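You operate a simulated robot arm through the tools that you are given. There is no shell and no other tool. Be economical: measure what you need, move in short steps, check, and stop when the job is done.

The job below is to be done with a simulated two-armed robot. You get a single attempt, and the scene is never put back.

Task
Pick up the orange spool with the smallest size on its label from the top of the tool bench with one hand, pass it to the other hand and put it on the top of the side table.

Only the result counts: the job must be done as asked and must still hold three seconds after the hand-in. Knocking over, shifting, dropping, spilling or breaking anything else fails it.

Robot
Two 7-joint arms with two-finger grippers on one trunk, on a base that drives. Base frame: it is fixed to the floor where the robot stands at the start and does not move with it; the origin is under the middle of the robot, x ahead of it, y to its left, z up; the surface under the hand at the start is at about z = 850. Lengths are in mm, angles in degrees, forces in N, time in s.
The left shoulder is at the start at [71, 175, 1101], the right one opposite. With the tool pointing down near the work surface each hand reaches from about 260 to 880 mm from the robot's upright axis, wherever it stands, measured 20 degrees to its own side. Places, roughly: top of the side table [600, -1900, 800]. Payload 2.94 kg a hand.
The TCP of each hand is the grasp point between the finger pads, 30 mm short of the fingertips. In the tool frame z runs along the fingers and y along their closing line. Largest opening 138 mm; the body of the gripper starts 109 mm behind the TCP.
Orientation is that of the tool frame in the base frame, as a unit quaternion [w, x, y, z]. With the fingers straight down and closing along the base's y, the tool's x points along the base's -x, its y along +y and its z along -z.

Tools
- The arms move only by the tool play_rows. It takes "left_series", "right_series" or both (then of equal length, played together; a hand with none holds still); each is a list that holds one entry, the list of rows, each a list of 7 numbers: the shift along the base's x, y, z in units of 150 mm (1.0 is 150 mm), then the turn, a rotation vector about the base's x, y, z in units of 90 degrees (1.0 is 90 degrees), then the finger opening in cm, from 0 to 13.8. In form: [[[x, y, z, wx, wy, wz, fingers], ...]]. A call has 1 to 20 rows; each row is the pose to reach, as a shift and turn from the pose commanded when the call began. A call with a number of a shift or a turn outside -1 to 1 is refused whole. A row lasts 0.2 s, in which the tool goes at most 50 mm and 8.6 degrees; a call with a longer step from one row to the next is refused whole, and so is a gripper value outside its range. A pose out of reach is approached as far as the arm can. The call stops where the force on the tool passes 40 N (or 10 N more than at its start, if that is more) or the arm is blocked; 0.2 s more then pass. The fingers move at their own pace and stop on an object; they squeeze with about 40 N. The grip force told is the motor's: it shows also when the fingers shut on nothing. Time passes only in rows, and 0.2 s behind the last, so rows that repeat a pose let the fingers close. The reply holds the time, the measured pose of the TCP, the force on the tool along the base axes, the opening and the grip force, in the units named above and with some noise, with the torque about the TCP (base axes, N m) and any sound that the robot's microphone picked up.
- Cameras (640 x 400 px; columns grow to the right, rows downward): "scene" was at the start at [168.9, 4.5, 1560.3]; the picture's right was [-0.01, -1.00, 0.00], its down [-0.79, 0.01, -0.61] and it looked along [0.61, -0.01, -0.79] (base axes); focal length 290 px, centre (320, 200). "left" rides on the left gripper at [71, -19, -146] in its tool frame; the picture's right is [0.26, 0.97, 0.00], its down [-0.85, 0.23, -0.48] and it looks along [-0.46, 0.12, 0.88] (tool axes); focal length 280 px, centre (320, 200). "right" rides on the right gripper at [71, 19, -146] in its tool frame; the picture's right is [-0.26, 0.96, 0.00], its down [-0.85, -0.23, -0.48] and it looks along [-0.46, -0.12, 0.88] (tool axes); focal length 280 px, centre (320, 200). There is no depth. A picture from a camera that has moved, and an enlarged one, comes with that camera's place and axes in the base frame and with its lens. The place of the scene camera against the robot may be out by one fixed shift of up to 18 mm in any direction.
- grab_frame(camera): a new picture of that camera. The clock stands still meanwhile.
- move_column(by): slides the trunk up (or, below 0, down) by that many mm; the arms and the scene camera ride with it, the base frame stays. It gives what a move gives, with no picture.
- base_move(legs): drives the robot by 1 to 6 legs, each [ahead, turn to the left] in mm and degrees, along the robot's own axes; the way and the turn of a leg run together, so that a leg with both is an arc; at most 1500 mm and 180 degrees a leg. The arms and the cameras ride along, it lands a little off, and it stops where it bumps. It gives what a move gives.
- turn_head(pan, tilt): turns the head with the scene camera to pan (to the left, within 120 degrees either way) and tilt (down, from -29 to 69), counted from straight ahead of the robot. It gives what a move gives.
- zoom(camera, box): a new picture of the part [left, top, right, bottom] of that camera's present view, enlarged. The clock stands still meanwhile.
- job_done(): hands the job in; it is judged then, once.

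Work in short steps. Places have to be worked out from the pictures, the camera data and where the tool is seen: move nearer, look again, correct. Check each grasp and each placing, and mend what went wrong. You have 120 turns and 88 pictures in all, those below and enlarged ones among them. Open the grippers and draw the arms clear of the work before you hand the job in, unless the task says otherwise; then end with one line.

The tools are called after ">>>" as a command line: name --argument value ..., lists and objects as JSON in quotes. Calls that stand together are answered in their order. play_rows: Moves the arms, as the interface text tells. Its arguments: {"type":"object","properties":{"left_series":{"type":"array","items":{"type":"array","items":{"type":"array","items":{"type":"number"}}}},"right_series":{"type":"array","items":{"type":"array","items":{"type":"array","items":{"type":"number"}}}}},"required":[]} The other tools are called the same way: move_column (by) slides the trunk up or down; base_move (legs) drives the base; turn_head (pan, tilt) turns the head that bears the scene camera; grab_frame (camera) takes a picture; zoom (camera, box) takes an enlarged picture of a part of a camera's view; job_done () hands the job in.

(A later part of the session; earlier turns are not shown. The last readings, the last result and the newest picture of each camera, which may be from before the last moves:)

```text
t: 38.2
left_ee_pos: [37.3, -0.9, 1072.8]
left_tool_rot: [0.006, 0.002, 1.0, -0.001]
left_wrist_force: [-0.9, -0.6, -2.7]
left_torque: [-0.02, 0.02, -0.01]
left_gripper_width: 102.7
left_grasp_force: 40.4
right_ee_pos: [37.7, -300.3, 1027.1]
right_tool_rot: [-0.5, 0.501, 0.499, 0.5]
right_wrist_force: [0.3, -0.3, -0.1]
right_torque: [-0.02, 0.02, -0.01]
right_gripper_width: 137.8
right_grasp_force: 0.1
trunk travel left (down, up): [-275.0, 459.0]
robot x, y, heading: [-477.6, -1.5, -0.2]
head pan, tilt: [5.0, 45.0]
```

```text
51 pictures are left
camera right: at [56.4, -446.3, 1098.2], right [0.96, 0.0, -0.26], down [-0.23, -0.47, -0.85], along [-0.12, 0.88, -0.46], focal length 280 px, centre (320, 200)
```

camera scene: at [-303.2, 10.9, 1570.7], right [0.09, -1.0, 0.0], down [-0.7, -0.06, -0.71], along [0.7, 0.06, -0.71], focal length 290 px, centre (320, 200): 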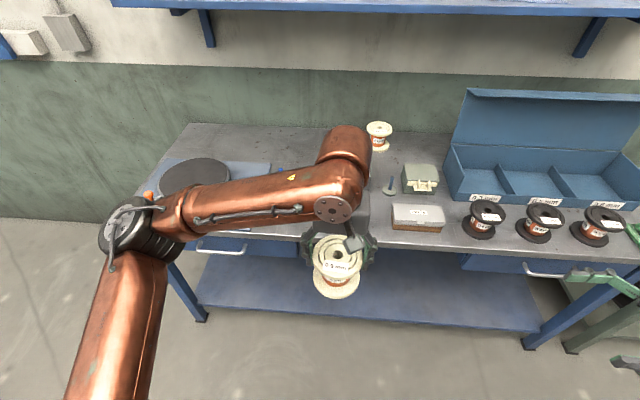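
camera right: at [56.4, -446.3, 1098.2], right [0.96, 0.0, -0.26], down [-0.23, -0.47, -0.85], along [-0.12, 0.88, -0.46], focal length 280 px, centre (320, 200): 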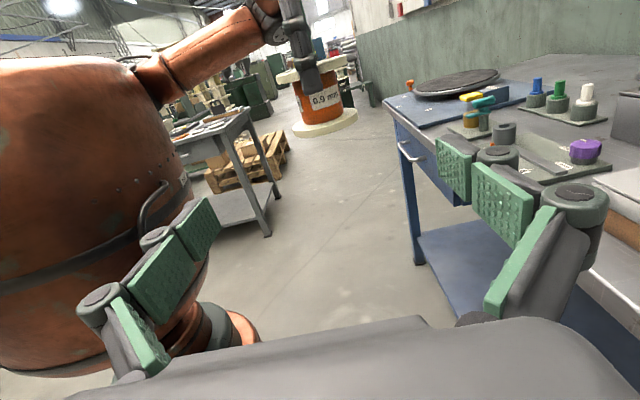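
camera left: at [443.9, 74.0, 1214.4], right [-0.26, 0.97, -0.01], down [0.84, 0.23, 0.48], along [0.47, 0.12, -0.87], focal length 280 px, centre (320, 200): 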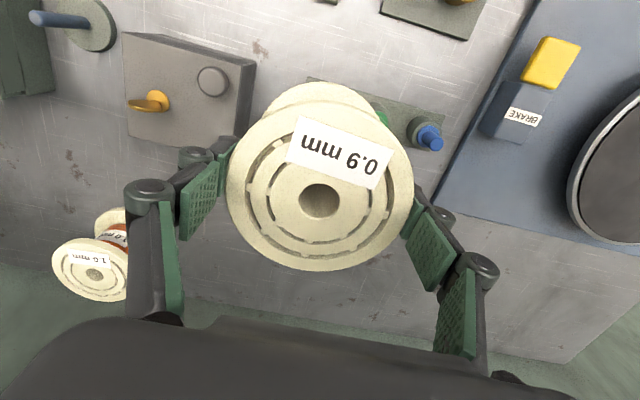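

Aligned: winding at about (39, 0, 1027). I advance 150 mm more and check.

>>> play_rows --right_series '[[[0, 0.25, 0, 0, 0, 0, 13.8], [0, 0.5, 0, 0, 0, 0, 13.8], [0, 0.75, 0, 0, 0, 0, 13.8], [0, 1.0, 0, 0, 0, 0, 13.8], [0, 1.0, 0, 0, 0, 0, 13.8]]]'

>>> grab_frame --camera "right"

>>> turn_head --pan -15 --tilt 50

>>> grab_frame --camera "scene"

```text
t: 39.4
left_ee_pos: [35.7, -0.4, 1072.1]
left_tool_rot: [0.005, 0.002, 1.0, 0.0]
left_wrist_force: [0.2, -0.2, -3.1]
left_torque: [0.03, 0.0, -0.02]
left_gripper_width: 102.5
left_grasp_force: 39.6
right_ee_pos: [38.4, -151.0, 1029.3]
right_tool_rot: [0.501, -0.501, -0.499, -0.5]
right_wrist_force: [-0.1, -0.7, -0.5]
right_torque: [-0.02, 0.01, 0.01]
right_gripper_width: 137.9
right_grasp_force: 0.1
trunk travel left (down, up): [-275.0, 459.0]
robot x, y, heading: [-476.7, -0.5, -0.0]
head pan, tilt: [5.0, 45.0]
```

```text
50 pictures are left
camera right: at [57.6, -296.7, 1099.8], right [0.96, 0.0, -0.26], down [-0.23, -0.47, -0.85], along [-0.13, 0.88, -0.46], focal length 280 px, centre (320, 200)
```

right: 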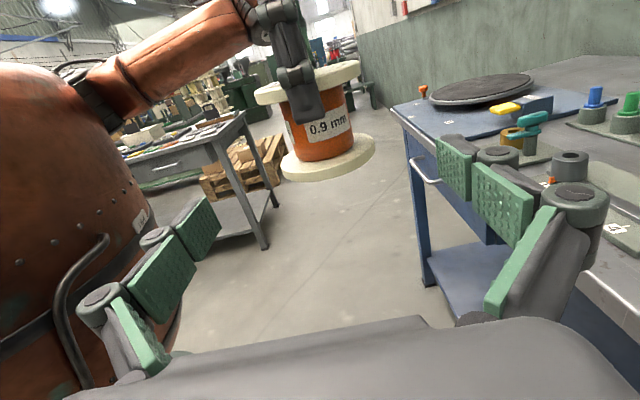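

```text
t: 40.2
left_ee_pos: [37.8, -0.4, 1071.1]
left_tool_rot: [0.006, 0.001, 1.0, -0.001]
left_wrist_force: [0.2, 0.5, -3.1]
left_torque: [-0.03, -0.01, 0.0]
left_gripper_width: 102.6
left_grasp_force: 40.0
right_ee_pos: [37.5, -151.0, 1028.6]
right_tool_rot: [0.501, -0.501, -0.499, -0.499]
right_wrist_force: [0.9, -0.5, -0.4]
right_torque: [0.0, 0.01, 0.0]
right_gripper_width: 137.6
right_grasp_force: 0.1
trunk travel left (down, up): [-275.0, 459.0]
robot x, y, heading: [-479.9, -2.0, 0.0]
head pan, tilt: [-15.0, 50.0]
```

```text
49 pictures are left
camera scene: at [-309.9, -15.7, 1563.8], right [-0.26, -0.97, 0.0], down [-0.74, 0.2, -0.64], along [0.62, -0.17, -0.77], focal length 290 px, centre (320, 200)
```

scene: 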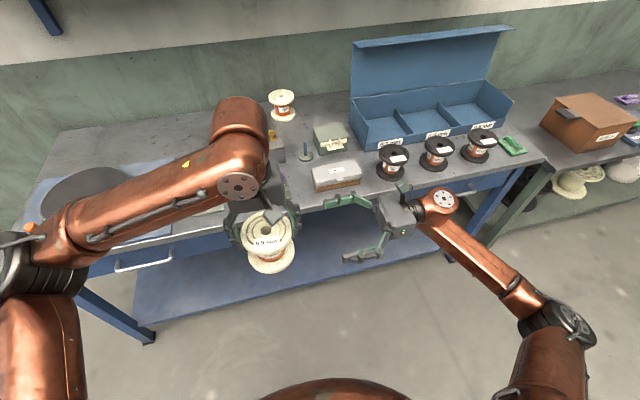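

Everything lines up. I advance to y≈-8 in smaller steps.

>>> play_rows --right_series '[[[0, 0.2, 0, 0, 0, 0, 13.8], [0, 0.4, 0.005, 0, 0, 0, 13.8], [0, 0.55, 0.01, 0, 0, 0, 13.8], [0, 0.7, 0.01, 0, 0, 0, 13.8], [0, 0.85, 0.01, 0, 0, 0, 13.8], [0, 0.95, 0.01, 0, 0, 0, 13.8], [0, 0.95, 0.01, 0, 0, 0, 13.8]]]'

>>> grab_frame --camera "right"

>>> zoom --camera "scene" --box '[180, 140, 440, 300]'

```text
t: 41.8
left_ee_pos: [36.6, 0.4, 1072.2]
left_tool_rot: [0.006, 0.002, 1.0, -0.001]
left_wrist_force: [-0.5, -0.3, -3.5]
left_torque: [-0.01, 0.04, 0.03]
left_gripper_width: 102.6
left_grasp_force: 39.5
right_ee_pos: [39.4, -8.5, 1030.1]
right_tool_rot: [0.501, -0.501, -0.498, -0.5]
right_wrist_force: [-0.6, 0.7, -0.8]
right_torque: [0.0, -0.01, 0.01]
right_gripper_width: 138.2
right_grasp_force: 0.1
trunk travel left (down, up): [-275.0, 459.0]
robot x, y, heading: [-479.5, 1.4, 0.5]
head pan, tilt: [-15.0, 50.0]
```

```text
48 pictures are left
camera right: at [58.1, -153.8, 1101.5], right [0.96, 0.0, -0.26], down [-0.23, -0.48, -0.85], along [-0.13, 0.88, -0.46], focal length 280 px, centre (320, 200)
```

right: 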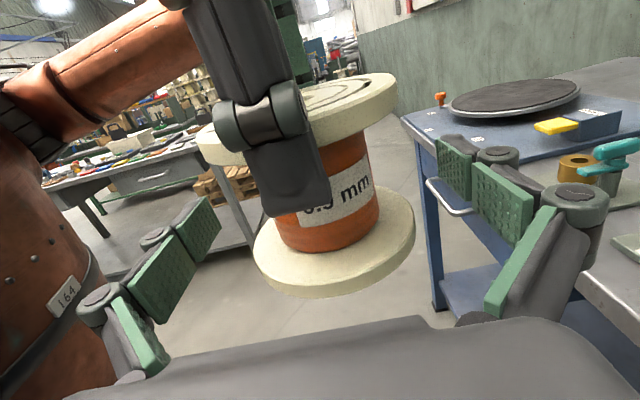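

```text
2.46 times, centred on (310, 220) of scene
camera zoom: at [-310.0, -15.7, 1563.8], right [-0.26, -0.97, 0.0], down [-0.74, 0.2, -0.64], along [0.62, -0.17, -0.77], focal length 714 px, centre (345, 151)
```

zoom: 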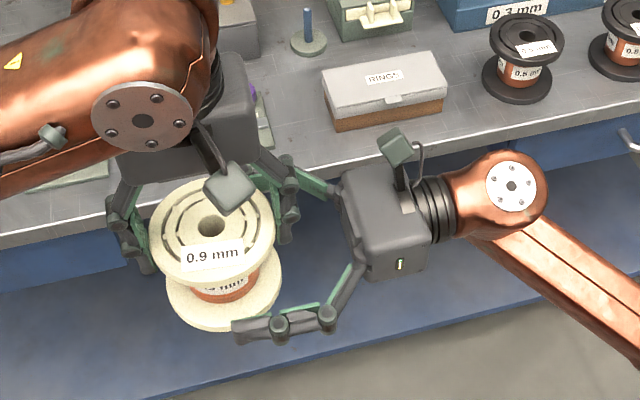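

The right fingers straddle the spool at winding height with clearance from the left fingers. I advance 9 mm and close on the winding while the left still holds.

>>> play_rows --right_series '[[[-0.01, 0.06, 0, 0, 0, 0, 13.8], [-0.01, 0.06, 0, 0, 0, 0, 10], [-0.01, 0.06, 0, 0, 0, 0, 8], [-0.01, 0.06, 0, 0, 0, 0, 7], [-0.01, 0.06, 0, 0, 0, 0, 6], [-0.01, 0.06, 0, 0, 0, 0, 5], [-0.01, 0.06, 0, 0, 0, 0, 4], [-0.01, 0.06, 0, 0, 0, 0, 4], [-0.01, 0.06, 0, 0, 0, 0, 4]]]'

>>> grab_frame --camera "right"

>>> zoom --camera "scene" --box '[180, 140, 440, 300]'

```text
t: 43.8
left_ee_pos: [36.0, -0.6, 1072.0]
left_tool_rot: [0.006, 0.003, 1.0, -0.001]
left_wrist_force: [-8.4, 2.4, -2.4]
left_torque: [-0.08, 0.3, -0.03]
left_gripper_width: 102.5
left_grasp_force: 40.3
right_ee_pos: [38.4, -0.2, 1030.0]
right_tool_rot: [-0.501, 0.502, 0.498, 0.5]
right_wrist_force: [8.0, -1.2, 0.0]
right_torque: [0.14, 0.05, 0.03]
right_gripper_width: 62.9
right_grasp_force: 39.9
trunk travel left (down, up): [-275.0, 459.0]
robot x, y, heading: [-479.7, -1.2, 0.0]
head pan, tilt: [-15.0, 50.0]
```

```text
46 pictures are left
camera right: at [56.6, -145.7, 1101.2], right [0.96, 0.0, -0.27], down [-0.23, -0.47, -0.85], along [-0.12, 0.88, -0.46], focal length 280 px, centre (320, 200)
```

right: 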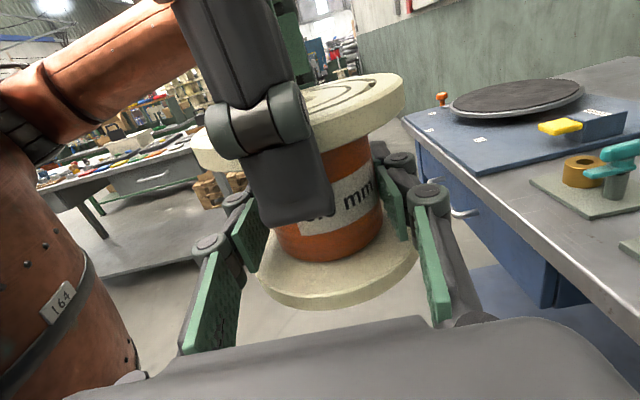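

```text
2.46 times, centred on (310, 220) of scene
camera zoom: at [-310.0, -15.5, 1563.8], right [-0.26, -0.97, 0.0], down [-0.74, 0.2, -0.64], along [0.62, -0.17, -0.77], focal length 714 px, centre (345, 151)
```

zoom: 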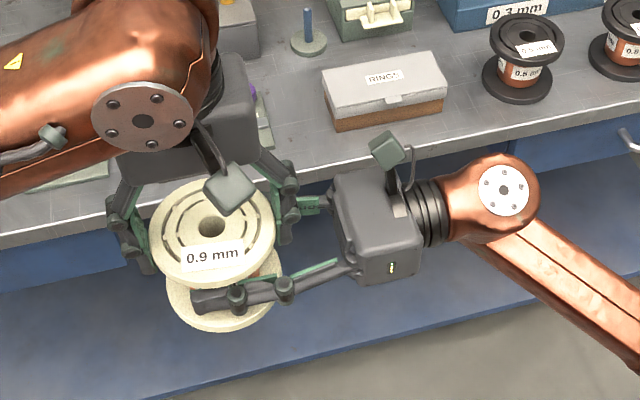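

Both hands hold it (right on the winding, 63 mm, 40 N). I open the left to 120 mm only and raise it straight up.

>>> play_rows --left_series '[[[0, 0, 0, 0, 0, 0, 11.0], [0, 0, 0, 0, 0, 0, 12.0], [0, 0, 0, 0, 0, 0, 12.0], [0, 0, 0, 0, 0, 0, 12.0]]]'

>>> play_rows --left_series '[[[0, 0, 0.1, 0, 0, 0, 12.0], [0, 0, 0.25, 0, 0, 0, 12.0], [0, 0, 0.45, 0, 0, 0, 12.0], [0, 0, 0.7, 0, 0, 0, 12.0], [0, 0, 1.0, 0, 0, 0, 12.0], [0, 0, 1.0, 0, 0, 0, 12.0]]]'

>>> grab_frame --camera "right"

>>> grab_frame --camera "scene"

```text
t: 44.8
left_ee_pos: [36.8, -0.5, 1072.0]
left_tool_rot: [0.007, 0.001, 1.0, -0.002]
left_wrist_force: [0.0, 0.0, -0.2]
left_torque: [0.0, 0.01, 0.02]
left_gripper_width: 120.0
left_grasp_force: 0.1
right_ee_pos: [37.5, 0.9, 1029.4]
right_tool_rot: [0.501, -0.5, -0.499, -0.499]
right_wrist_force: [-0.2, 0.8, -0.9]
right_torque: [0.02, 0.01, -0.02]
right_gripper_width: 62.8
right_grasp_force: 40.3
trunk travel left (down, up): [-275.0, 459.0]
robot x, y, heading: [-477.9, 1.0, 0.2]
head pan, tilt: [-15.0, 50.0]
```

```text
t: 46.2
left_ee_pos: [37.6, -0.8, 1221.6]
left_tool_rot: [0.005, 0.002, 1.0, -0.001]
left_wrist_force: [1.1, 1.1, 0.7]
left_torque: [-0.04, 0.01, 0.0]
left_gripper_width: 120.0
left_grasp_force: 0.0
right_ee_pos: [37.0, -0.1, 1029.5]
right_tool_rot: [-0.5, 0.501, 0.499, 0.5]
right_wrist_force: [-0.2, -0.5, -0.3]
right_torque: [0.06, 0.0, 0.05]
right_gripper_width: 62.9
right_grasp_force: 39.8
trunk travel left (down, up): [-275.0, 459.0]
robot x, y, heading: [-481.0, 1.1, -0.1]
head pan, tilt: [-15.0, 50.0]
```

```text
44 pictures are left
camera right: at [57.0, -145.1, 1100.6], right [0.96, 0.0, -0.27], down [-0.23, -0.48, -0.85], along [-0.13, 0.88, -0.46], focal length 280 px, centre (320, 200)
```

right: 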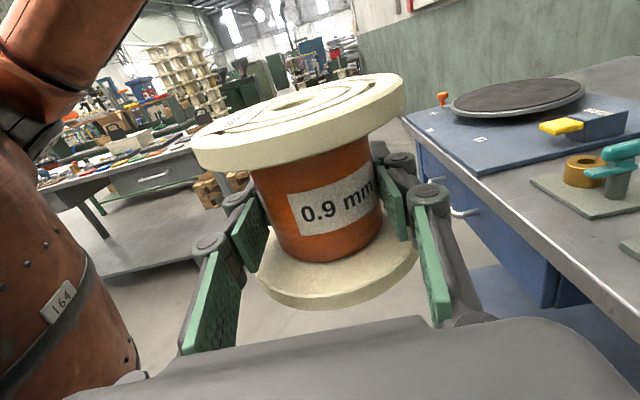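

```text
43 pictures are left
camera scene: at [-308.8, -15.2, 1563.5], right [-0.26, -0.97, 0.0], down [-0.74, 0.2, -0.64], along [0.62, -0.17, -0.77], focal length 290 px, centre (320, 200)
```

scene: 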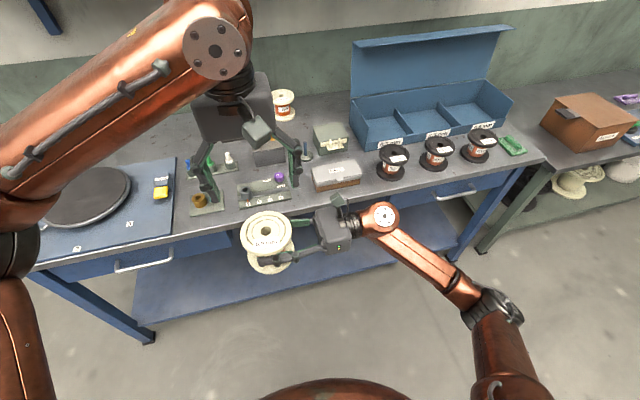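

The right hand alone holds the spool. I shift the left hand aside, then turn right and drive toward the side table.

>>> play_rows --left_series '[[[-0.1, 0.3, 0, 0, 0, 0, 12.0], [-0.2, 0.6, 0, 0, 0, 0, 12.0], [-0.3, 0.9, 0, 0, 0, 0, 12.0], [-0.3, 1.0, 0, 0, 0, 0, 12.0]]]'

>>> base_move --legs '[[0, -90], [1000, 0]]'

>>> turn_head --pan 50 --tilt 35

>>> grab_frame --camera "scene"

>>> turn_head --pan 0 --tilt 35

>>> grab_frame --camera "scene"

```text
t: 47.2
left_ee_pos: [-4.8, 151.8, 1221.3]
left_tool_rot: [0.006, 0.002, 1.0, -0.001]
left_wrist_force: [0.3, 0.1, -0.2]
left_torque: [0.02, -0.01, 0.02]
left_gripper_width: 120.1
left_grasp_force: 0.0
right_ee_pos: [36.6, -0.4, 1030.4]
right_tool_rot: [-0.5, 0.501, 0.498, 0.5]
right_wrist_force: [-0.3, -0.8, 0.3]
right_torque: [0.02, 0.0, 0.0]
right_gripper_width: 62.7
right_grasp_force: 40.6
trunk travel left (down, up): [-275.0, 459.0]
robot x, y, heading: [-478.9, 0.8, 0.2]
head pan, tilt: [-15.0, 50.0]
```

```text
t: 56.4
left_ee_pos: [-346.9, -1499.3, 1221.2]
left_tool_rot: [0.003, 0.711, 0.704, -0.006]
left_wrist_force: [-0.5, -0.2, 0.2]
left_torque: [0.04, 0.02, 0.02]
left_gripper_width: 120.3
left_grasp_force: 0.0
right_ee_pos: [-499.4, -1540.3, 1029.4]
right_tool_rot: [0.001, 0.707, -0.004, 0.707]
right_wrist_force: [-0.7, 0.0, 0.4]
right_torque: [0.02, -0.01, 0.02]
right_gripper_width: 62.9
right_grasp_force: 40.1
trunk travel left (down, up): [-275.0, 459.0]
robot x, y, heading: [-493.2, -1026.1, -90.1]
head pan, tilt: [-15.0, 50.0]
```

```text
t: 57.8
left_ee_pos: [-346.3, -1500.1, 1220.4]
left_tool_rot: [0.004, 0.711, 0.703, -0.005]
left_wrist_force: [-0.3, 0.4, -0.4]
left_torque: [-0.01, -0.01, -0.03]
left_gripper_width: 120.1
left_grasp_force: 0.2
right_ee_pos: [-498.9, -1539.3, 1029.7]
right_tool_rot: [0.002, 0.707, -0.004, 0.707]
right_wrist_force: [0.0, -0.9, -0.1]
right_torque: [0.01, 0.04, -0.02]
right_gripper_width: 62.8
right_grasp_force: 40.0
trunk travel left (down, up): [-275.0, 459.0]
robot x, y, heading: [-497.7, -1023.8, -90.3]
head pan, tilt: [50.0, 35.0]
```

```text
42 pictures are left
camera scene: at [-427.6, -1168.0, 1585.5], right [-0.65, -0.76, 0.0], down [-0.44, 0.37, -0.82], along [0.62, -0.53, -0.57], focal length 290 px, centre (320, 200)
```

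scene: 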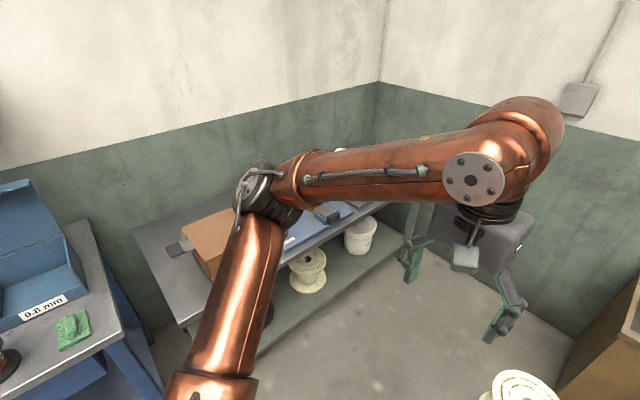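

```text
t: 58.9
left_ee_pos: [-346.7, -1499.5, 1221.4]
left_tool_rot: [0.003, 0.711, 0.704, -0.006]
left_wrist_force: [-0.3, 0.0, 0.4]
left_torque: [0.02, 0.01, 0.03]
left_gripper_width: 120.4
left_grasp_force: 0.1
right_ee_pos: [-498.2, -1539.1, 1030.0]
right_tool_rot: [0.001, 0.707, -0.004, 0.707]
right_wrist_force: [0.2, 1.9, -0.5]
right_torque: [0.02, 0.04, -0.01]
right_gripper_width: 62.8
right_grasp_force: 40.3
trunk travel left (down, up): [-275.0, 459.0]
robot x, y, heading: [-496.1, -1023.7, -90.2]
head pan, tilt: [0.0, 35.0]
```

```text
41 pictures are left
camera scene: at [-495.1, -1199.1, 1585.5], right [-1.0, 0.0, 0.0], down [0.0, 0.57, -0.82], along [0.0, -0.82, -0.57], focal length 290 px, centre (320, 200)
```

scene: 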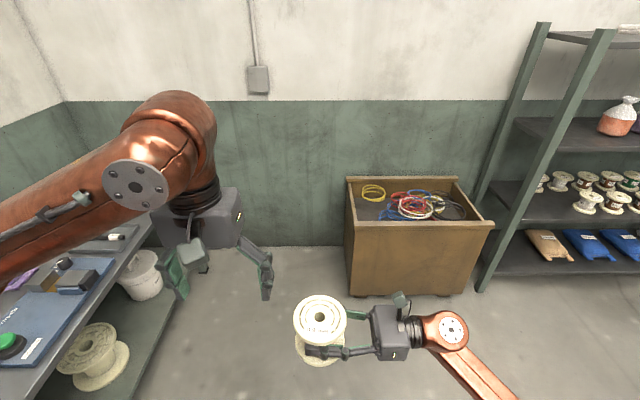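

The table's front-left corner is near (230, -1180). I drive on to y≈-1800 and turn to face the table, then look at its top.

>>> base_move --legs '[[700, 0], [0, 90]]'

>>> turn_head --pan 0 --tilt 35

>>> grab_frame --camera "scene"

```text
t: 66.5
left_ee_pos: [-22.2, -1589.6, 1220.2]
left_tool_rot: [0.006, 0.025, 1.0, -0.002]
left_wrist_force: [0.0, 0.0, -0.6]
left_torque: [-0.03, -0.02, 0.03]
left_gripper_width: 120.3
left_grasp_force: 0.1
right_ee_pos: [12.2, -1742.1, 1029.8]
right_tool_rot: [-0.489, 0.513, 0.487, 0.511]
right_wrist_force: [0.9, -0.3, 0.4]
right_torque: [0.01, 0.02, 0.02]
right_gripper_width: 62.7
right_grasp_force: 40.2
trunk travel left (down, up): [-275.0, 459.0]
robot x, y, heading: [-504.0, -1724.3, -2.5]
head pan, tilt: [0.0, 35.0]
```

```text
t: 67.1
left_ee_pos: [-22.7, -1590.0, 1220.8]
left_tool_rot: [0.006, 0.025, 1.0, -0.001]
left_wrist_force: [0.1, 0.6, 0.7]
left_torque: [0.01, -0.03, 0.01]
left_gripper_width: 119.9
left_grasp_force: 0.0
right_ee_pos: [12.3, -1742.8, 1029.3]
right_tool_rot: [-0.489, 0.512, 0.488, 0.51]
right_wrist_force: [-0.1, 0.1, 0.0]
right_torque: [0.01, 0.0, 0.01]
right_gripper_width: 62.5
right_grasp_force: 39.9
trunk travel left (down, up): [-275.0, 459.0]
robot x, y, heading: [-505.8, -1722.1, -2.3]
head pan, tilt: [0.0, 35.0]
```

```text
40 pictures are left
camera scene: at [-321.0, -1723.6, 1585.5], right [-0.04, -1.0, 0.0], down [-0.57, 0.03, -0.82], along [0.82, -0.04, -0.57], focal length 290 px, centre (320, 200)
```

scene: 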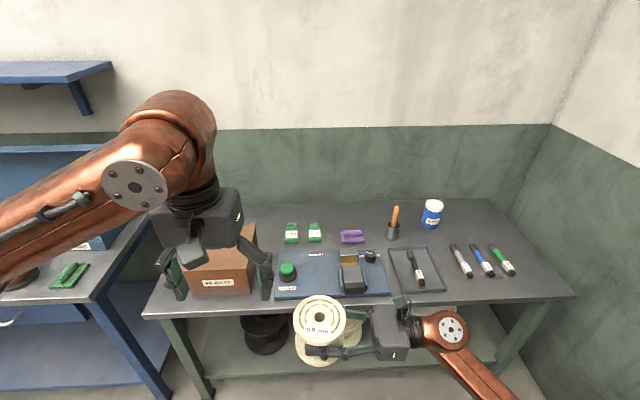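

Free spots for the spool: the right front corner of the table, right of the green marker (about y -2445 to -2568, x 240–450), reachable with the hand pointing straight ahead. I turn the right hand to point +x while extending it forward and right, high above everything.

>>> play_rows --right_series '[[[0.08, -0.08, 0, 0, 0, -0.081, 4], [0.17, -0.17, 0, 0, 0, -0.162, 4], [0.25, -0.25, 0, 0, 0, -0.243, 4], [0.33, -0.33, 0, 0, 0, -0.325, 4], [0.42, -0.42, 0, 0, 0, -0.406, 4], [0.5, -0.5, 0, 0, 0, -0.487, 4], [0.58, -0.58, 0, 0, 0, -0.568, 4], [0.67, -0.67, 0, 0, 0, -0.649, 4], [0.75, -0.75, 0, 0, 0, -0.73, 4], [0.83, -0.83, 0, 0, 0, -0.812, 4], [0.92, -0.92, 0, 0, 0, -0.893, 4], [1.0, -1.0, 0, 0, 0, -0.974, 4], [1.0, -1.0, 0, 0, 0, -0.974, 4]]]'

>>> grab_frame --camera "scene"

>>> grab_frame --camera "right"

```text
t: 69.9
left_ee_pos: [-22.5, -1590.7, 1220.8]
left_tool_rot: [0.006, 0.025, 1.0, -0.001]
left_wrist_force: [-0.3, 0.7, 0.4]
left_torque: [-0.02, -0.02, -0.02]
left_gripper_width: 120.2
left_grasp_force: 0.0
right_ee_pos: [165.0, -1967.4, 1016.8]
right_tool_rot: [0.075, 0.693, 0.054, 0.715]
right_wrist_force: [-0.5, 0.2, -3.8]
right_torque: [0.03, 0.02, 0.0]
right_gripper_width: 63.1
right_grasp_force: 40.3
right hand out of reach, approached as far as the arm can: row 5, 11, 12, 13
trunk travel left (down, up): [-275.0, 459.0]
robot x, y, heading: [-505.6, -1717.8, -2.8]
head pan, tilt: [0.0, 35.0]
stopped in row 13 (right hand): the arm was blocked; the commanded pose is now the measured one
```

```text
39 pictures are left
camera scene: at [-321.0, -1723.6, 1585.5], right [-0.05, -1.0, 0.0], down [-0.57, 0.03, -0.82], along [0.82, -0.04, -0.57], focal length 290 px, centre (320, 200)
```

scene: 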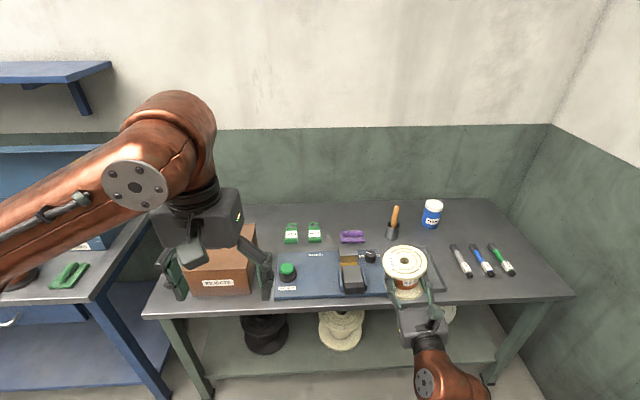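

```text
38 pictures are left
camera right: at [16.1, -1969.9, 1085.6], right [-0.02, -1.0, -0.08], down [-0.45, 0.08, -0.89], along [0.9, 0.02, -0.45], focal length 280 px, centre (320, 200)
```

right: 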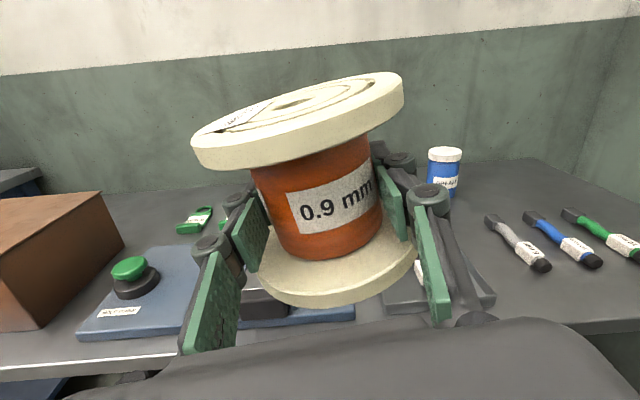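

The arm hit a limit; the hand points nearly ahead but is rolled about 10°. I try to level it while raising and pulling in a bit.

>>> play_rows --right_series '[[[-0.15, 0, 0.15, 0.03, 0.005, 0.005, 4], [-0.3, 0, 0.3, 0.06, 0.01, 0.01, 4], [-0.4, 0, 0.4, 0.09, 0.015, 0.015, 4], [-0.4, 0, 0.4, 0.116, 0.02, 0.019, 4], [-0.4, 0, 0.4, 0.116, 0.02, 0.019, 4]]]'

>>> grab_frame --camera "scene"

```text
t: 70.7
left_ee_pos: [-22.3, -1589.2, 1219.8]
left_tool_rot: [0.006, 0.025, 1.0, -0.001]
left_wrist_force: [-0.6, -0.9, -0.3]
left_torque: [0.03, -0.01, 0.03]
left_gripper_width: 120.0
left_grasp_force: 0.1
right_ee_pos: [110.1, -1995.7, 1081.2]
right_tool_rot: [0.089, 0.695, 0.049, 0.712]
right_wrist_force: [-0.1, 0.3, -3.6]
right_torque: [-0.02, 0.01, 0.03]
right_gripper_width: 62.8
right_grasp_force: 40.0
trunk travel left (down, up): [-275.0, 459.0]
robot x, y, heading: [-503.7, -1724.1, -2.6]
head pan, tilt: [0.0, 35.0]
stopped in row 3 (right hand): the arm was blocked; the commanded pose is now the measured one
```

```text
37 pictures are left
camera scene: at [-320.9, -1723.8, 1585.5], right [-0.05, -1.0, 0.0], down [-0.57, 0.03, -0.82], along [0.82, -0.04, -0.57], focal length 290 px, centre (320, 200)
```

scene: 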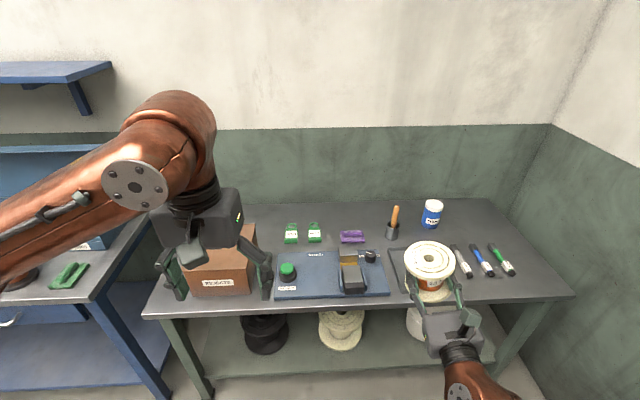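

The wrist limit blocks pointing straight ahead of the robot, so I'll keep the hand pointing about 35° left of the robot and later turn the base to match. I bring it back to a level pose.

>>> play_rows --right_series '[[[-0.02, 0.15, -0.05, 0.0167, 0.0071, 0.0557, 4], [-0.04, 0.3, -0.1, 0.0335, 0.0142, 0.1113, 4], [-0.06, 0.45, -0.15, 0.0502, 0.0213, 0.167, 4], [-0.08, 0.6, -0.2, 0.0669, 0.0284, 0.2227, 4], [-0.1, 0.75, -0.25, 0.0836, 0.0355, 0.2784, 4], [-0.11, 0.9, -0.3, 0.1004, 0.0426, 0.334, 4], [-0.11, 1.0, -0.34, 0.1171, 0.0497, 0.3897, 4], [-0.11, 1.0, -0.34, 0.1171, 0.0497, 0.3897, 4]]]'

>>> grab_frame --camera "scene"

```text
t: 72.5
left_ee_pos: [-22.6, -1589.6, 1221.2]
left_tool_rot: [0.006, 0.026, 1.0, -0.002]
left_wrist_force: [0.4, -0.5, 0.2]
left_torque: [-0.01, 0.01, 0.03]
left_gripper_width: 120.1
left_grasp_force: 0.0
right_ee_pos: [92.3, -1843.8, 1029.2]
right_tool_rot: [-0.197, 0.68, 0.193, 0.679]
right_wrist_force: [0.1, -0.1, -3.5]
right_torque: [0.01, 0.03, -0.02]
right_gripper_width: 62.9
right_grasp_force: 40.3
trunk travel left (down, up): [-275.0, 459.0]
robot x, y, heading: [-504.5, -1720.5, -2.5]
head pan, tilt: [0.0, 35.0]
```

```text
36 pictures are left
camera scene: at [-321.0, -1723.3, 1585.5], right [-0.05, -1.0, 0.0], down [-0.57, 0.03, -0.82], along [0.82, -0.04, -0.57], focal length 290 px, centre (320, 200)
```

scene: 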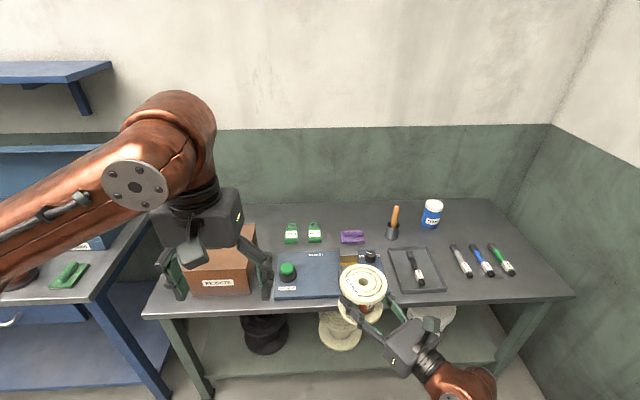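

The hand is level, pointing ~34° left of the robot's heading. I drive diagonally to about (-170, -2080) with heading ≈-35° so that the hand points +x at the table corner.

>>> base_move --legs '[[0, -44.5], [470, 0], [0, 12.5]]'

>>> turn_head --pan -5 --tilt 45

>>> grab_frame --camera "scene"

>>> grab_frame --camera "right"

```text
t: 78.1
left_ee_pos: [311.8, -2186.1, 1220.8]
left_tool_rot: [0.006, 0.284, 0.959, -0.003]
left_wrist_force: [-0.8, 0.1, 0.2]
left_torque: [-0.03, 0.04, 0.0]
left_gripper_width: 120.0
left_grasp_force: 0.1
right_ee_pos: [285.4, -2465.4, 1030.5]
right_tool_rot: [-0.014, 0.707, 0.012, 0.707]
right_wrist_force: [0.7, 0.1, -3.4]
right_torque: [0.0, -0.01, -0.01]
right_gripper_width: 62.8
right_grasp_force: 39.8
trunk travel left (down, up): [-275.0, 459.0]
robot x, y, heading: [-169.1, -2060.9, -33.1]
head pan, tilt: [0.0, 35.0]
```

```text
t: 78.8
left_ee_pos: [312.7, -2188.0, 1220.6]
left_tool_rot: [0.005, 0.283, 0.959, -0.004]
left_wrist_force: [-0.4, 0.4, 0.1]
left_torque: [0.01, 0.04, -0.01]
left_gripper_width: 120.1
left_grasp_force: 0.0
right_ee_pos: [283.6, -2464.9, 1029.1]
right_tool_rot: [-0.016, 0.707, 0.013, 0.707]
right_wrist_force: [0.2, 0.4, -4.1]
right_torque: [0.0, 0.02, 0.01]
right_gripper_width: 62.7
right_grasp_force: 40.5
trunk travel left (down, up): [-275.0, 459.0]
robot x, y, heading: [-166.2, -2060.9, -32.5]
head pan, tilt: [-5.0, 45.0]
```

```text
35 pictures are left
camera scene: at [-25.5, -2153.6, 1570.7], right [-0.61, -0.79, 0.0], down [-0.56, 0.43, -0.71], along [0.56, -0.43, -0.71], focal length 290 px, centre (320, 200)
```

scene: 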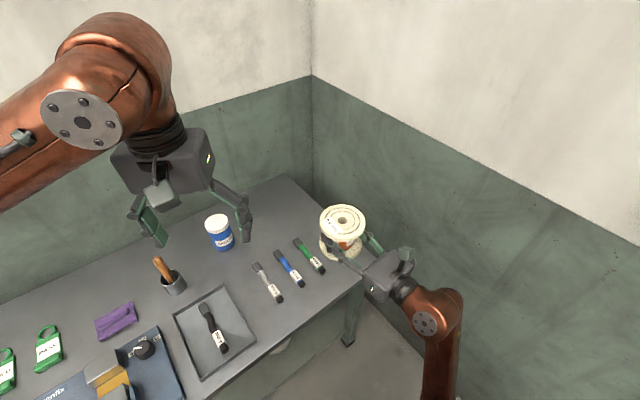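

```text
34 pictures are left
camera right: at [139.7, -2490.4, 1100.5], right [0.04, -0.96, -0.27], down [-0.48, 0.22, -0.85], along [0.87, 0.16, -0.46], focal length 280 px, centre (320, 200)
```

right: 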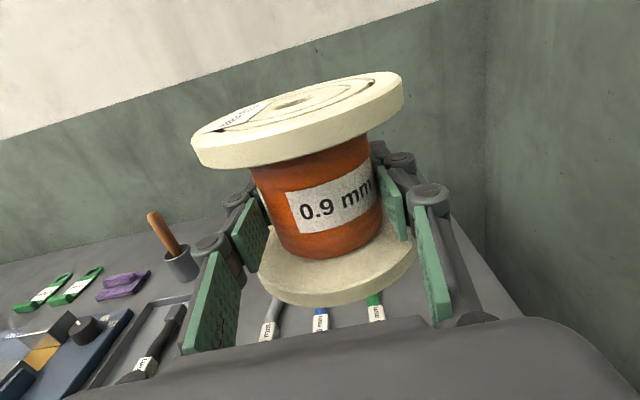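

The corner looks free. For more exact positions of the marker and the table's edge I take the left wrist view, and the right one zoomed.

>>> grab_frame --camera "left"

>>> zoom --camera "scene" --box '[230, 160, 430, 310]'

```text
33 pictures are left
camera left: at [241.8, -2163.0, 1364.7], right [0.3, 0.95, -0.01], down [0.83, -0.26, 0.49], along [0.46, -0.15, -0.87], focal length 280 px, centre (320, 200)
```

left: 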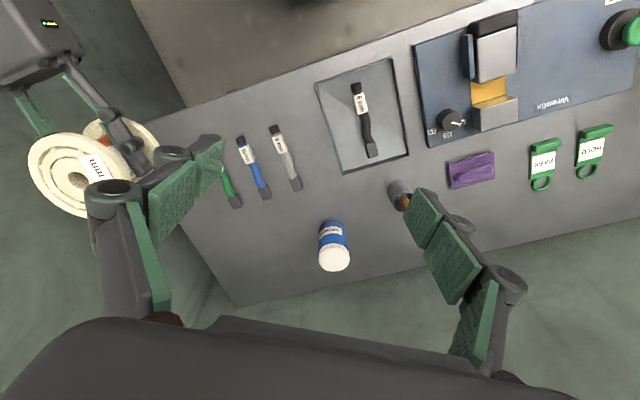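

```text
2.67 times, centred on (330, 235) of scene
camera zoom: at [-25.5, -2153.6, 1570.7], right [-0.61, -0.79, 0.0], down [-0.56, 0.43, -0.71], along [0.56, -0.43, -0.71], focal length 774 px, centre (293, 107)
```

zoom: 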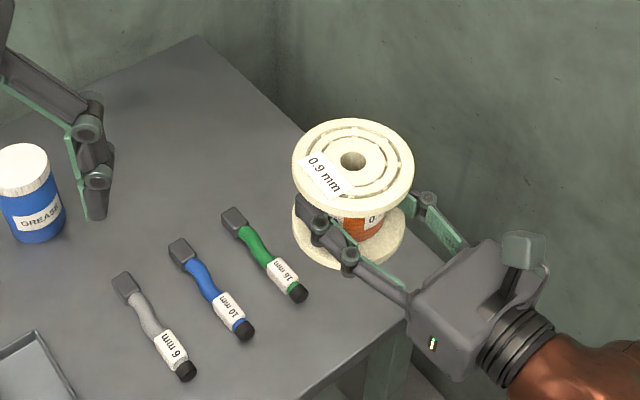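

Combined views: green marker's right side y≈-2465, right table edge y≈-2607, front edge x≈240–265. Target centre (370, -2536). I move there at the present height first.

>>> play_rows --right_series '[[[0.14, -0.12, 0, 0, 0, 0, 4], [0.29, -0.24, 0, 0, 0, 0, 4], [0.43, -0.36, 0, 0, 0, 0, 4], [0.57, -0.473, 0, 0, 0, 0, 4], [0.57, -0.473, 0, 0, 0, 0, 4]]]'

>>> grab_frame --camera "scene"

>>> grab_frame --camera "right"

>>> grab_frame --camera "left"

```text
t: 80.0
left_ee_pos: [314.0, -2187.0, 1220.1]
left_tool_rot: [0.006, 0.283, 0.959, -0.003]
left_wrist_force: [-0.2, -0.5, 0.9]
left_torque: [0.01, -0.01, -0.01]
left_gripper_width: 119.9
left_grasp_force: 0.0
right_ee_pos: [368.9, -2536.1, 1030.9]
right_tool_rot: [-0.015, 0.707, 0.012, 0.707]
right_wrist_force: [-0.1, -0.6, -3.6]
right_torque: [0.01, 0.04, -0.01]
right_gripper_width: 62.7
right_grasp_force: 40.2
trunk travel left (down, up): [-275.0, 459.0]
robot x, y, heading: [-171.3, -2058.5, -33.0]
head pan, tilt: [-5.0, 45.0]
```

```text
31 pictures are left
camera scene: at [-25.7, -2153.5, 1570.7], right [-0.61, -0.79, 0.0], down [-0.56, 0.43, -0.71], along [0.56, -0.43, -0.71], focal length 290 px, centre (320, 200)
```

scene: 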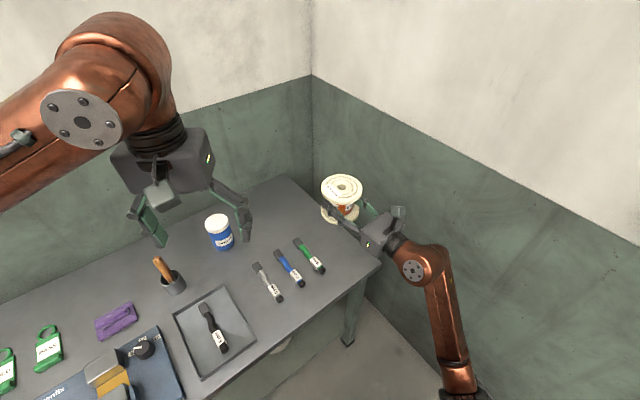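

```text
30 pictures are left
camera right: at [224.1, -2560.8, 1102.2], right [0.04, -0.96, -0.27], down [-0.48, 0.22, -0.85], along [0.87, 0.16, -0.46], focal length 280 px, centre (320, 200)
```

right: 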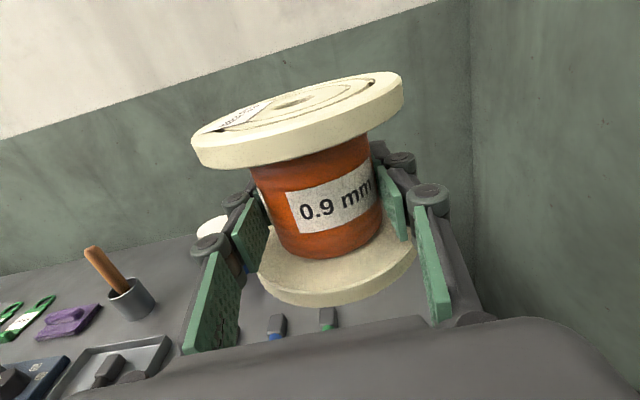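

```text
29 pictures are left
camera left: at [241.7, -2162.9, 1364.8], right [0.3, 0.95, -0.01], down [0.83, -0.26, 0.49], along [0.46, -0.15, -0.87], focal length 280 px, centre (320, 200)
```

left: 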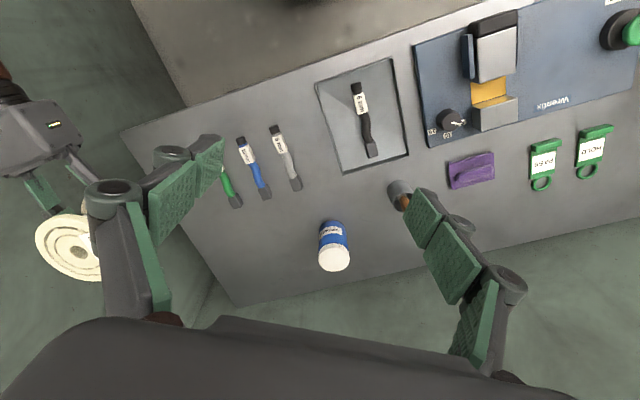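

Cross-checking left and right wrist views puts the table top nearer z≈766, so the free strip is y≈-2480 to -2628. I shift to (375, -2554) and descend 140 mm, then check.

>>> play_rows --right_series '[[[0.04, -0.12, 0, 0, 0, 0, 4], [0.04, -0.12, -0.2, 0, 0, 0, 4], [0.04, -0.12, -0.4, 0, 0, 0, 4], [0.04, -0.12, -0.6, 0, 0, 0, 4], [0.04, -0.12, -0.8, 0, 0, 0, 4], [0.04, -0.12, -0.93, 0, 0, 0, 4], [0.04, -0.12, -0.93, 0, 0, 0, 4]]]'

>>> grab_frame --camera "left"

>>> zoom --camera "scene" --box '[250, 160, 450, 310]'

>>> grab_frame --camera "right"

```text
t: 81.6
left_ee_pos: [311.8, -2187.0, 1220.9]
left_tool_rot: [0.006, 0.283, 0.959, -0.004]
left_wrist_force: [-0.4, 0.3, -1.1]
left_torque: [0.01, -0.01, 0.01]
left_gripper_width: 120.1
left_grasp_force: 0.1
right_ee_pos: [375.3, -2553.0, 892.7]
right_tool_rot: [-0.015, 0.707, 0.011, 0.707]
right_wrist_force: [0.2, -0.1, -3.5]
right_torque: [0.02, 0.04, 0.01]
right_gripper_width: 63.0
right_grasp_force: 39.9
trunk travel left (down, up): [-275.0, 459.0]
robot x, y, heading: [-170.3, -2055.5, -32.7]
head pan, tilt: [-5.0, 45.0]
```

```text
28 pictures are left
camera left: at [241.8, -2163.0, 1364.8], right [0.3, 0.95, -0.01], down [0.83, -0.26, 0.49], along [0.46, -0.15, -0.87], focal length 280 px, centre (320, 200)
```

left: 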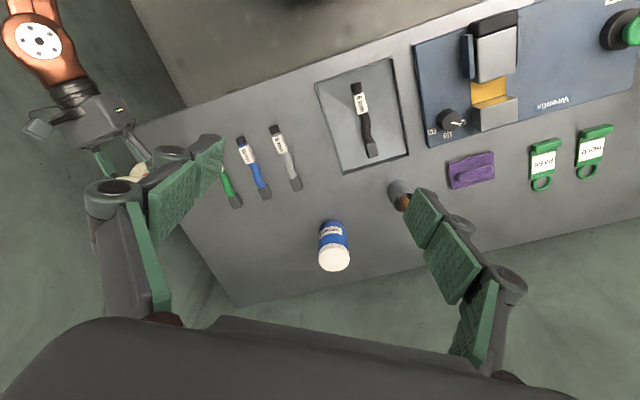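

```text
2.67 times, centred on (350, 235) of scene
camera zoom: at [-25.5, -2153.6, 1570.7], right [-0.61, -0.79, 0.0], down [-0.56, 0.43, -0.71], along [0.56, -0.43, -0.71], focal length 774 px, centre (240, 107)
```

zoom: 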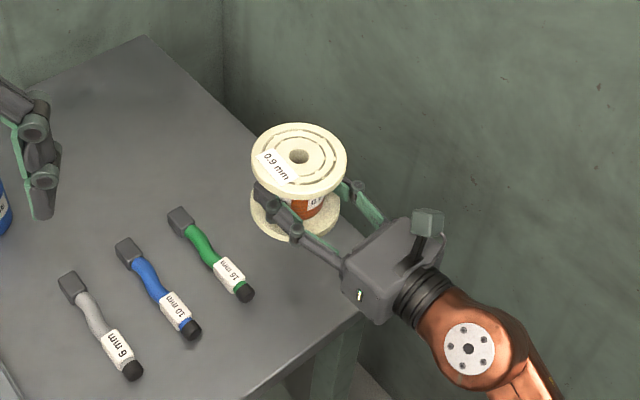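

```text
26 pictures are left
camera right: at [230.6, -2577.7, 963.2], right [0.04, -0.96, -0.27], down [-0.48, 0.22, -0.85], along [0.87, 0.16, -0.46], focal length 280 px, centre (320, 200)
```

right: 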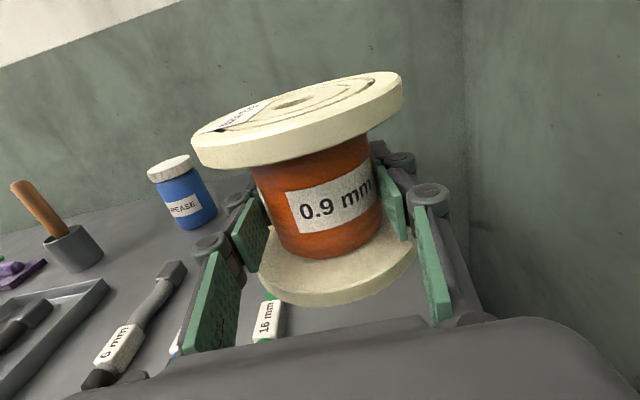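

Spool projection lands clear of the green marker and inside the edge. I lower to about z=830, then continue in small steps.

>>> play_rows --right_series '[[[0, 0, -0.15, 0, 0, 0, 4], [0, 0, -0.3, 0, 0, 0, 4], [0, 0, -0.42, 0, 0, 0, 4], [0, 0, -0.42, 0, 0, 0, 4]]]'

>>> zoom --camera "scene" --box '[250, 160, 450, 310]'

>>> grab_frame --camera "right"

```text
t: 82.6
left_ee_pos: [312.5, -2186.7, 1221.1]
left_tool_rot: [0.006, 0.283, 0.959, -0.003]
left_wrist_force: [-0.3, -0.1, 0.0]
left_torque: [-0.02, 0.02, -0.01]
left_gripper_width: 120.2
left_grasp_force: 0.0
right_ee_pos: [375.4, -2554.3, 825.3]
right_tool_rot: [-0.015, 0.707, 0.012, 0.707]
right_wrist_force: [0.3, 1.0, -4.0]
right_torque: [0.01, 0.01, 0.03]
right_gripper_width: 63.1
right_grasp_force: 40.6
trunk travel left (down, up): [-275.0, 459.0]
robot x, y, heading: [-172.2, -2061.1, -32.6]
head pan, tilt: [-5.0, 45.0]
```

```text
2.67 times, centred on (350, 235) of scene
camera zoom: at [-25.5, -2153.6, 1570.7], right [-0.61, -0.79, 0.0], down [-0.56, 0.43, -0.71], along [0.56, -0.43, -0.71], focal length 774 px, centre (240, 107)
```

zoom: 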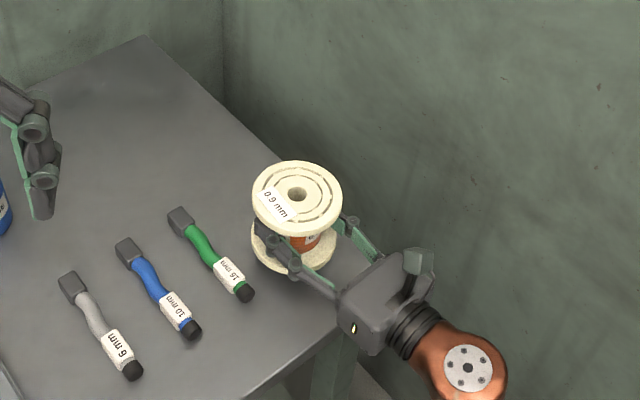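

```text
24 pictures are left
camera right: at [229.8, -2579.0, 896.8], right [0.04, -0.96, -0.27], down [-0.48, 0.22, -0.85], along [0.87, 0.16, -0.46], focal length 280 px, centre (320, 200)
```

right: 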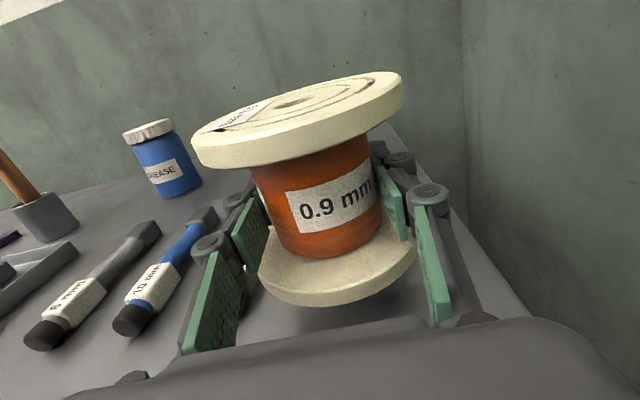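

No contact yet at 825; table is just below. I lower in 3 mm steps.

>>> play_rows --right_series '[[[0, 0, -0.02, 0, 0, 0, 4], [0, 0, -0.04, 0, 0, 0, 4], [0, 0, -0.06, 0, 0, 0, 4], [0, 0, -0.08, 0, 0, 0, 4]]]'

```text
t: 83.6
left_ee_pos: [311.9, -2187.4, 1219.2]
left_tool_rot: [0.005, 0.284, 0.959, -0.004]
left_wrist_force: [0.1, -0.4, 1.5]
left_torque: [-0.01, -0.02, 0.03]
left_gripper_width: 119.9
left_grasp_force: 0.2
right_ee_pos: [375.7, -2553.8, 813.9]
right_tool_rot: [-0.014, 0.707, 0.013, 0.707]
right_wrist_force: [-1.2, 0.0, -3.4]
right_torque: [0.05, 0.01, 0.04]
right_gripper_width: 62.7
right_grasp_force: 39.9
trunk travel left (down, up): [-275.0, 459.0]
robot x, y, heading: [-170.6, -2059.5, -32.5]
head pan, tilt: [-5.0, 45.0]
```

Still only the weight (-3.4 N). Continue slowly.

>>> play_rows --right_series '[[[0, 0, -0.015, 0, 0, 0, 4], [0, 0, -0.03, 0, 0, 0, 4], [0, 0, -0.045, 0, 0, 0, 4]]]'

>>> grab_frame --camera "right"

```text
t: 84.4
left_ee_pos: [312.5, -2187.4, 1220.8]
left_tool_rot: [0.005, 0.284, 0.959, -0.004]
left_wrist_force: [-0.5, 0.1, -0.4]
left_torque: [-0.02, -0.01, 0.02]
left_gripper_width: 120.3
left_grasp_force: 0.0
right_ee_pos: [375.1, -2555.3, 807.6]
right_tool_rot: [-0.014, 0.707, 0.013, 0.707]
right_wrist_force: [-0.1, -0.8, -3.2]
right_torque: [0.0, -0.01, 0.0]
right_gripper_width: 62.7
right_grasp_force: 39.7
trunk travel left (down, up): [-275.0, 459.0]
robot x, y, heading: [-170.0, -2058.2, -32.8]
head pan, tilt: [-5.0, 45.0]
```

```text
23 pictures are left
camera right: at [230.3, -2580.0, 878.7], right [0.04, -0.96, -0.27], down [-0.48, 0.22, -0.85], along [0.87, 0.16, -0.46], focal length 280 px, centre (320, 200)
```

right: 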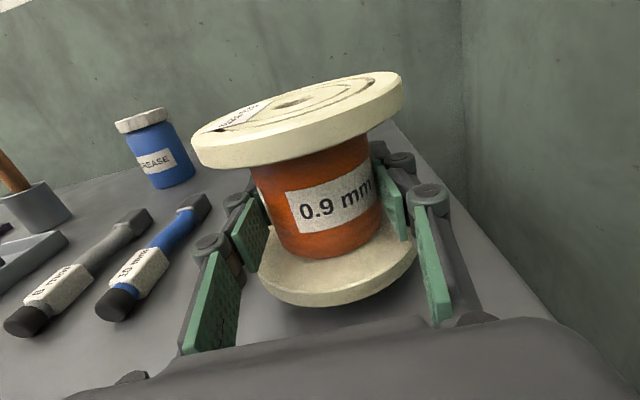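

Still hovering with a small shadow gap; re-triangulated table z≈757. Continue down in 2 mm steps.

>>> play_rows --right_series '[[[0, 0, -0.013, 0, 0, 0, 4], [0, 0, -0.026, 0, 0, 0, 4], [0, 0, -0.039, 0, 0, 0, 4]]]'

```text
t: 85.2
left_ee_pos: [311.6, -2187.5, 1220.9]
left_tool_rot: [0.005, 0.283, 0.959, -0.003]
left_wrist_force: [0.0, 0.4, -0.2]
left_torque: [0.0, 0.0, 0.02]
left_gripper_width: 120.2
left_grasp_force: 0.0
right_ee_pos: [376.6, -2555.4, 799.9]
right_tool_rot: [-0.015, 0.707, 0.012, 0.707]
right_wrist_force: [-0.5, -0.6, -4.1]
right_torque: [-0.01, 0.02, 0.01]
right_gripper_width: 62.7
right_grasp_force: 40.7
trunk travel left (down, up): [-275.0, 459.0]
robot x, y, heading: [-174.5, -2061.7, -32.5]
head pan, tilt: [-5.0, 45.0]
```

>>> play_rows --right_series '[[[0, 0, -0.013, 0, 0, 0, 4], [0, 0, -0.026, 0, 0, 0, 4], [0, 0, -0.039, 0, 0, 0, 4]]]'

>>> grab_frame --camera "right"

>>> zoom --camera "scene" --box '[270, 190, 410, 295]'

```text
t: 86.0
left_ee_pos: [312.8, -2186.4, 1221.2]
left_tool_rot: [0.005, 0.283, 0.959, -0.003]
left_wrist_force: [0.1, 0.1, 0.1]
left_torque: [-0.01, 0.01, -0.01]
left_gripper_width: 120.1
left_grasp_force: 0.1
right_ee_pos: [375.0, -2554.2, 796.3]
right_tool_rot: [-0.016, 0.707, 0.013, 0.707]
right_wrist_force: [-0.5, -0.9, -4.0]
right_torque: [0.02, 0.04, 0.0]
right_gripper_width: 62.7
right_grasp_force: 40.1
trunk travel left (down, up): [-275.0, 459.0]
robot x, y, heading: [-168.3, -2059.8, -32.8]
head pan, tilt: [-5.0, 45.0]
```

```text
22 pictures are left
camera right: at [231.0, -2579.2, 867.1], right [0.04, -0.96, -0.27], down [-0.48, 0.22, -0.85], along [0.87, 0.16, -0.46], focal length 280 px, centre (320, 200)
```

right: 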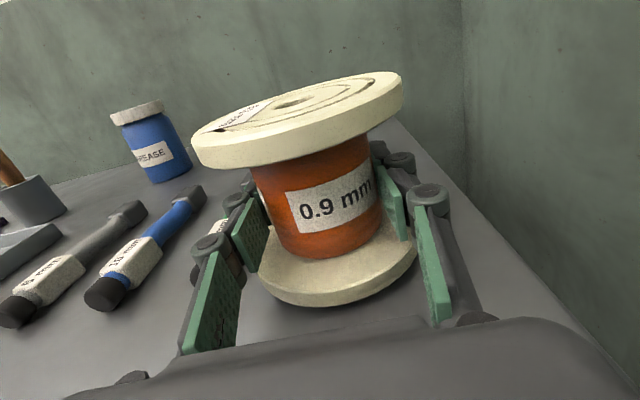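

```text
3.81 times, centred on (340, 242) of scene
camera zoom: at [-25.4, -2153.6, 1570.7], right [-0.61, -0.79, 0.0], down [-0.56, 0.43, -0.71], along [0.56, -0.43, -0.71], focal length 1105 px, centre (244, 38)
```

zoom: 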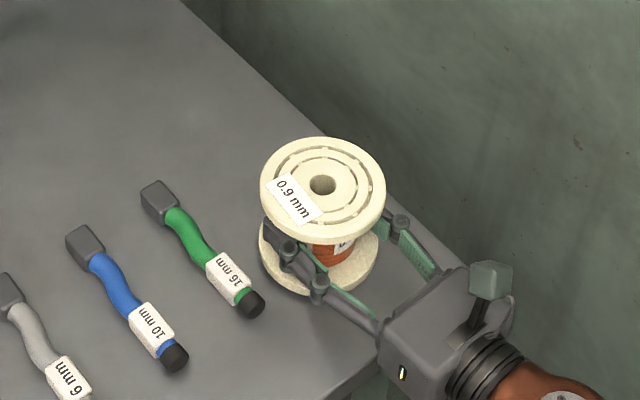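

Almost on the table, clear of the green marker. Continue down in small steps until contact shows.

>>> play_rows --right_series '[[[0, 0, -0.01, 0, 0, 0, 4], [0, 0, -0.02, 0, 0, 0, 4], [0, 0, -0.03, 0, 0, 0, 4]]]'

```text
t: 86.8
left_ee_pos: [313.1, -2187.4, 1221.0]
left_tool_rot: [0.005, 0.283, 0.959, -0.003]
left_wrist_force: [0.0, -0.7, -0.1]
left_torque: [-0.03, -0.01, -0.02]
left_gripper_width: 120.4
left_grasp_force: 0.0
right_ee_pos: [375.9, -2555.0, 793.0]
right_tool_rot: [-0.014, 0.707, 0.013, 0.707]
right_wrist_force: [-0.6, 0.0, -3.5]
right_torque: [0.05, 0.0, -0.01]
right_gripper_width: 63.0
right_grasp_force: 39.8
trunk travel left (down, up): [-275.0, 459.0]
robot x, y, heading: [-166.5, -2059.4, -32.5]
head pan, tilt: [-5.0, 45.0]
```

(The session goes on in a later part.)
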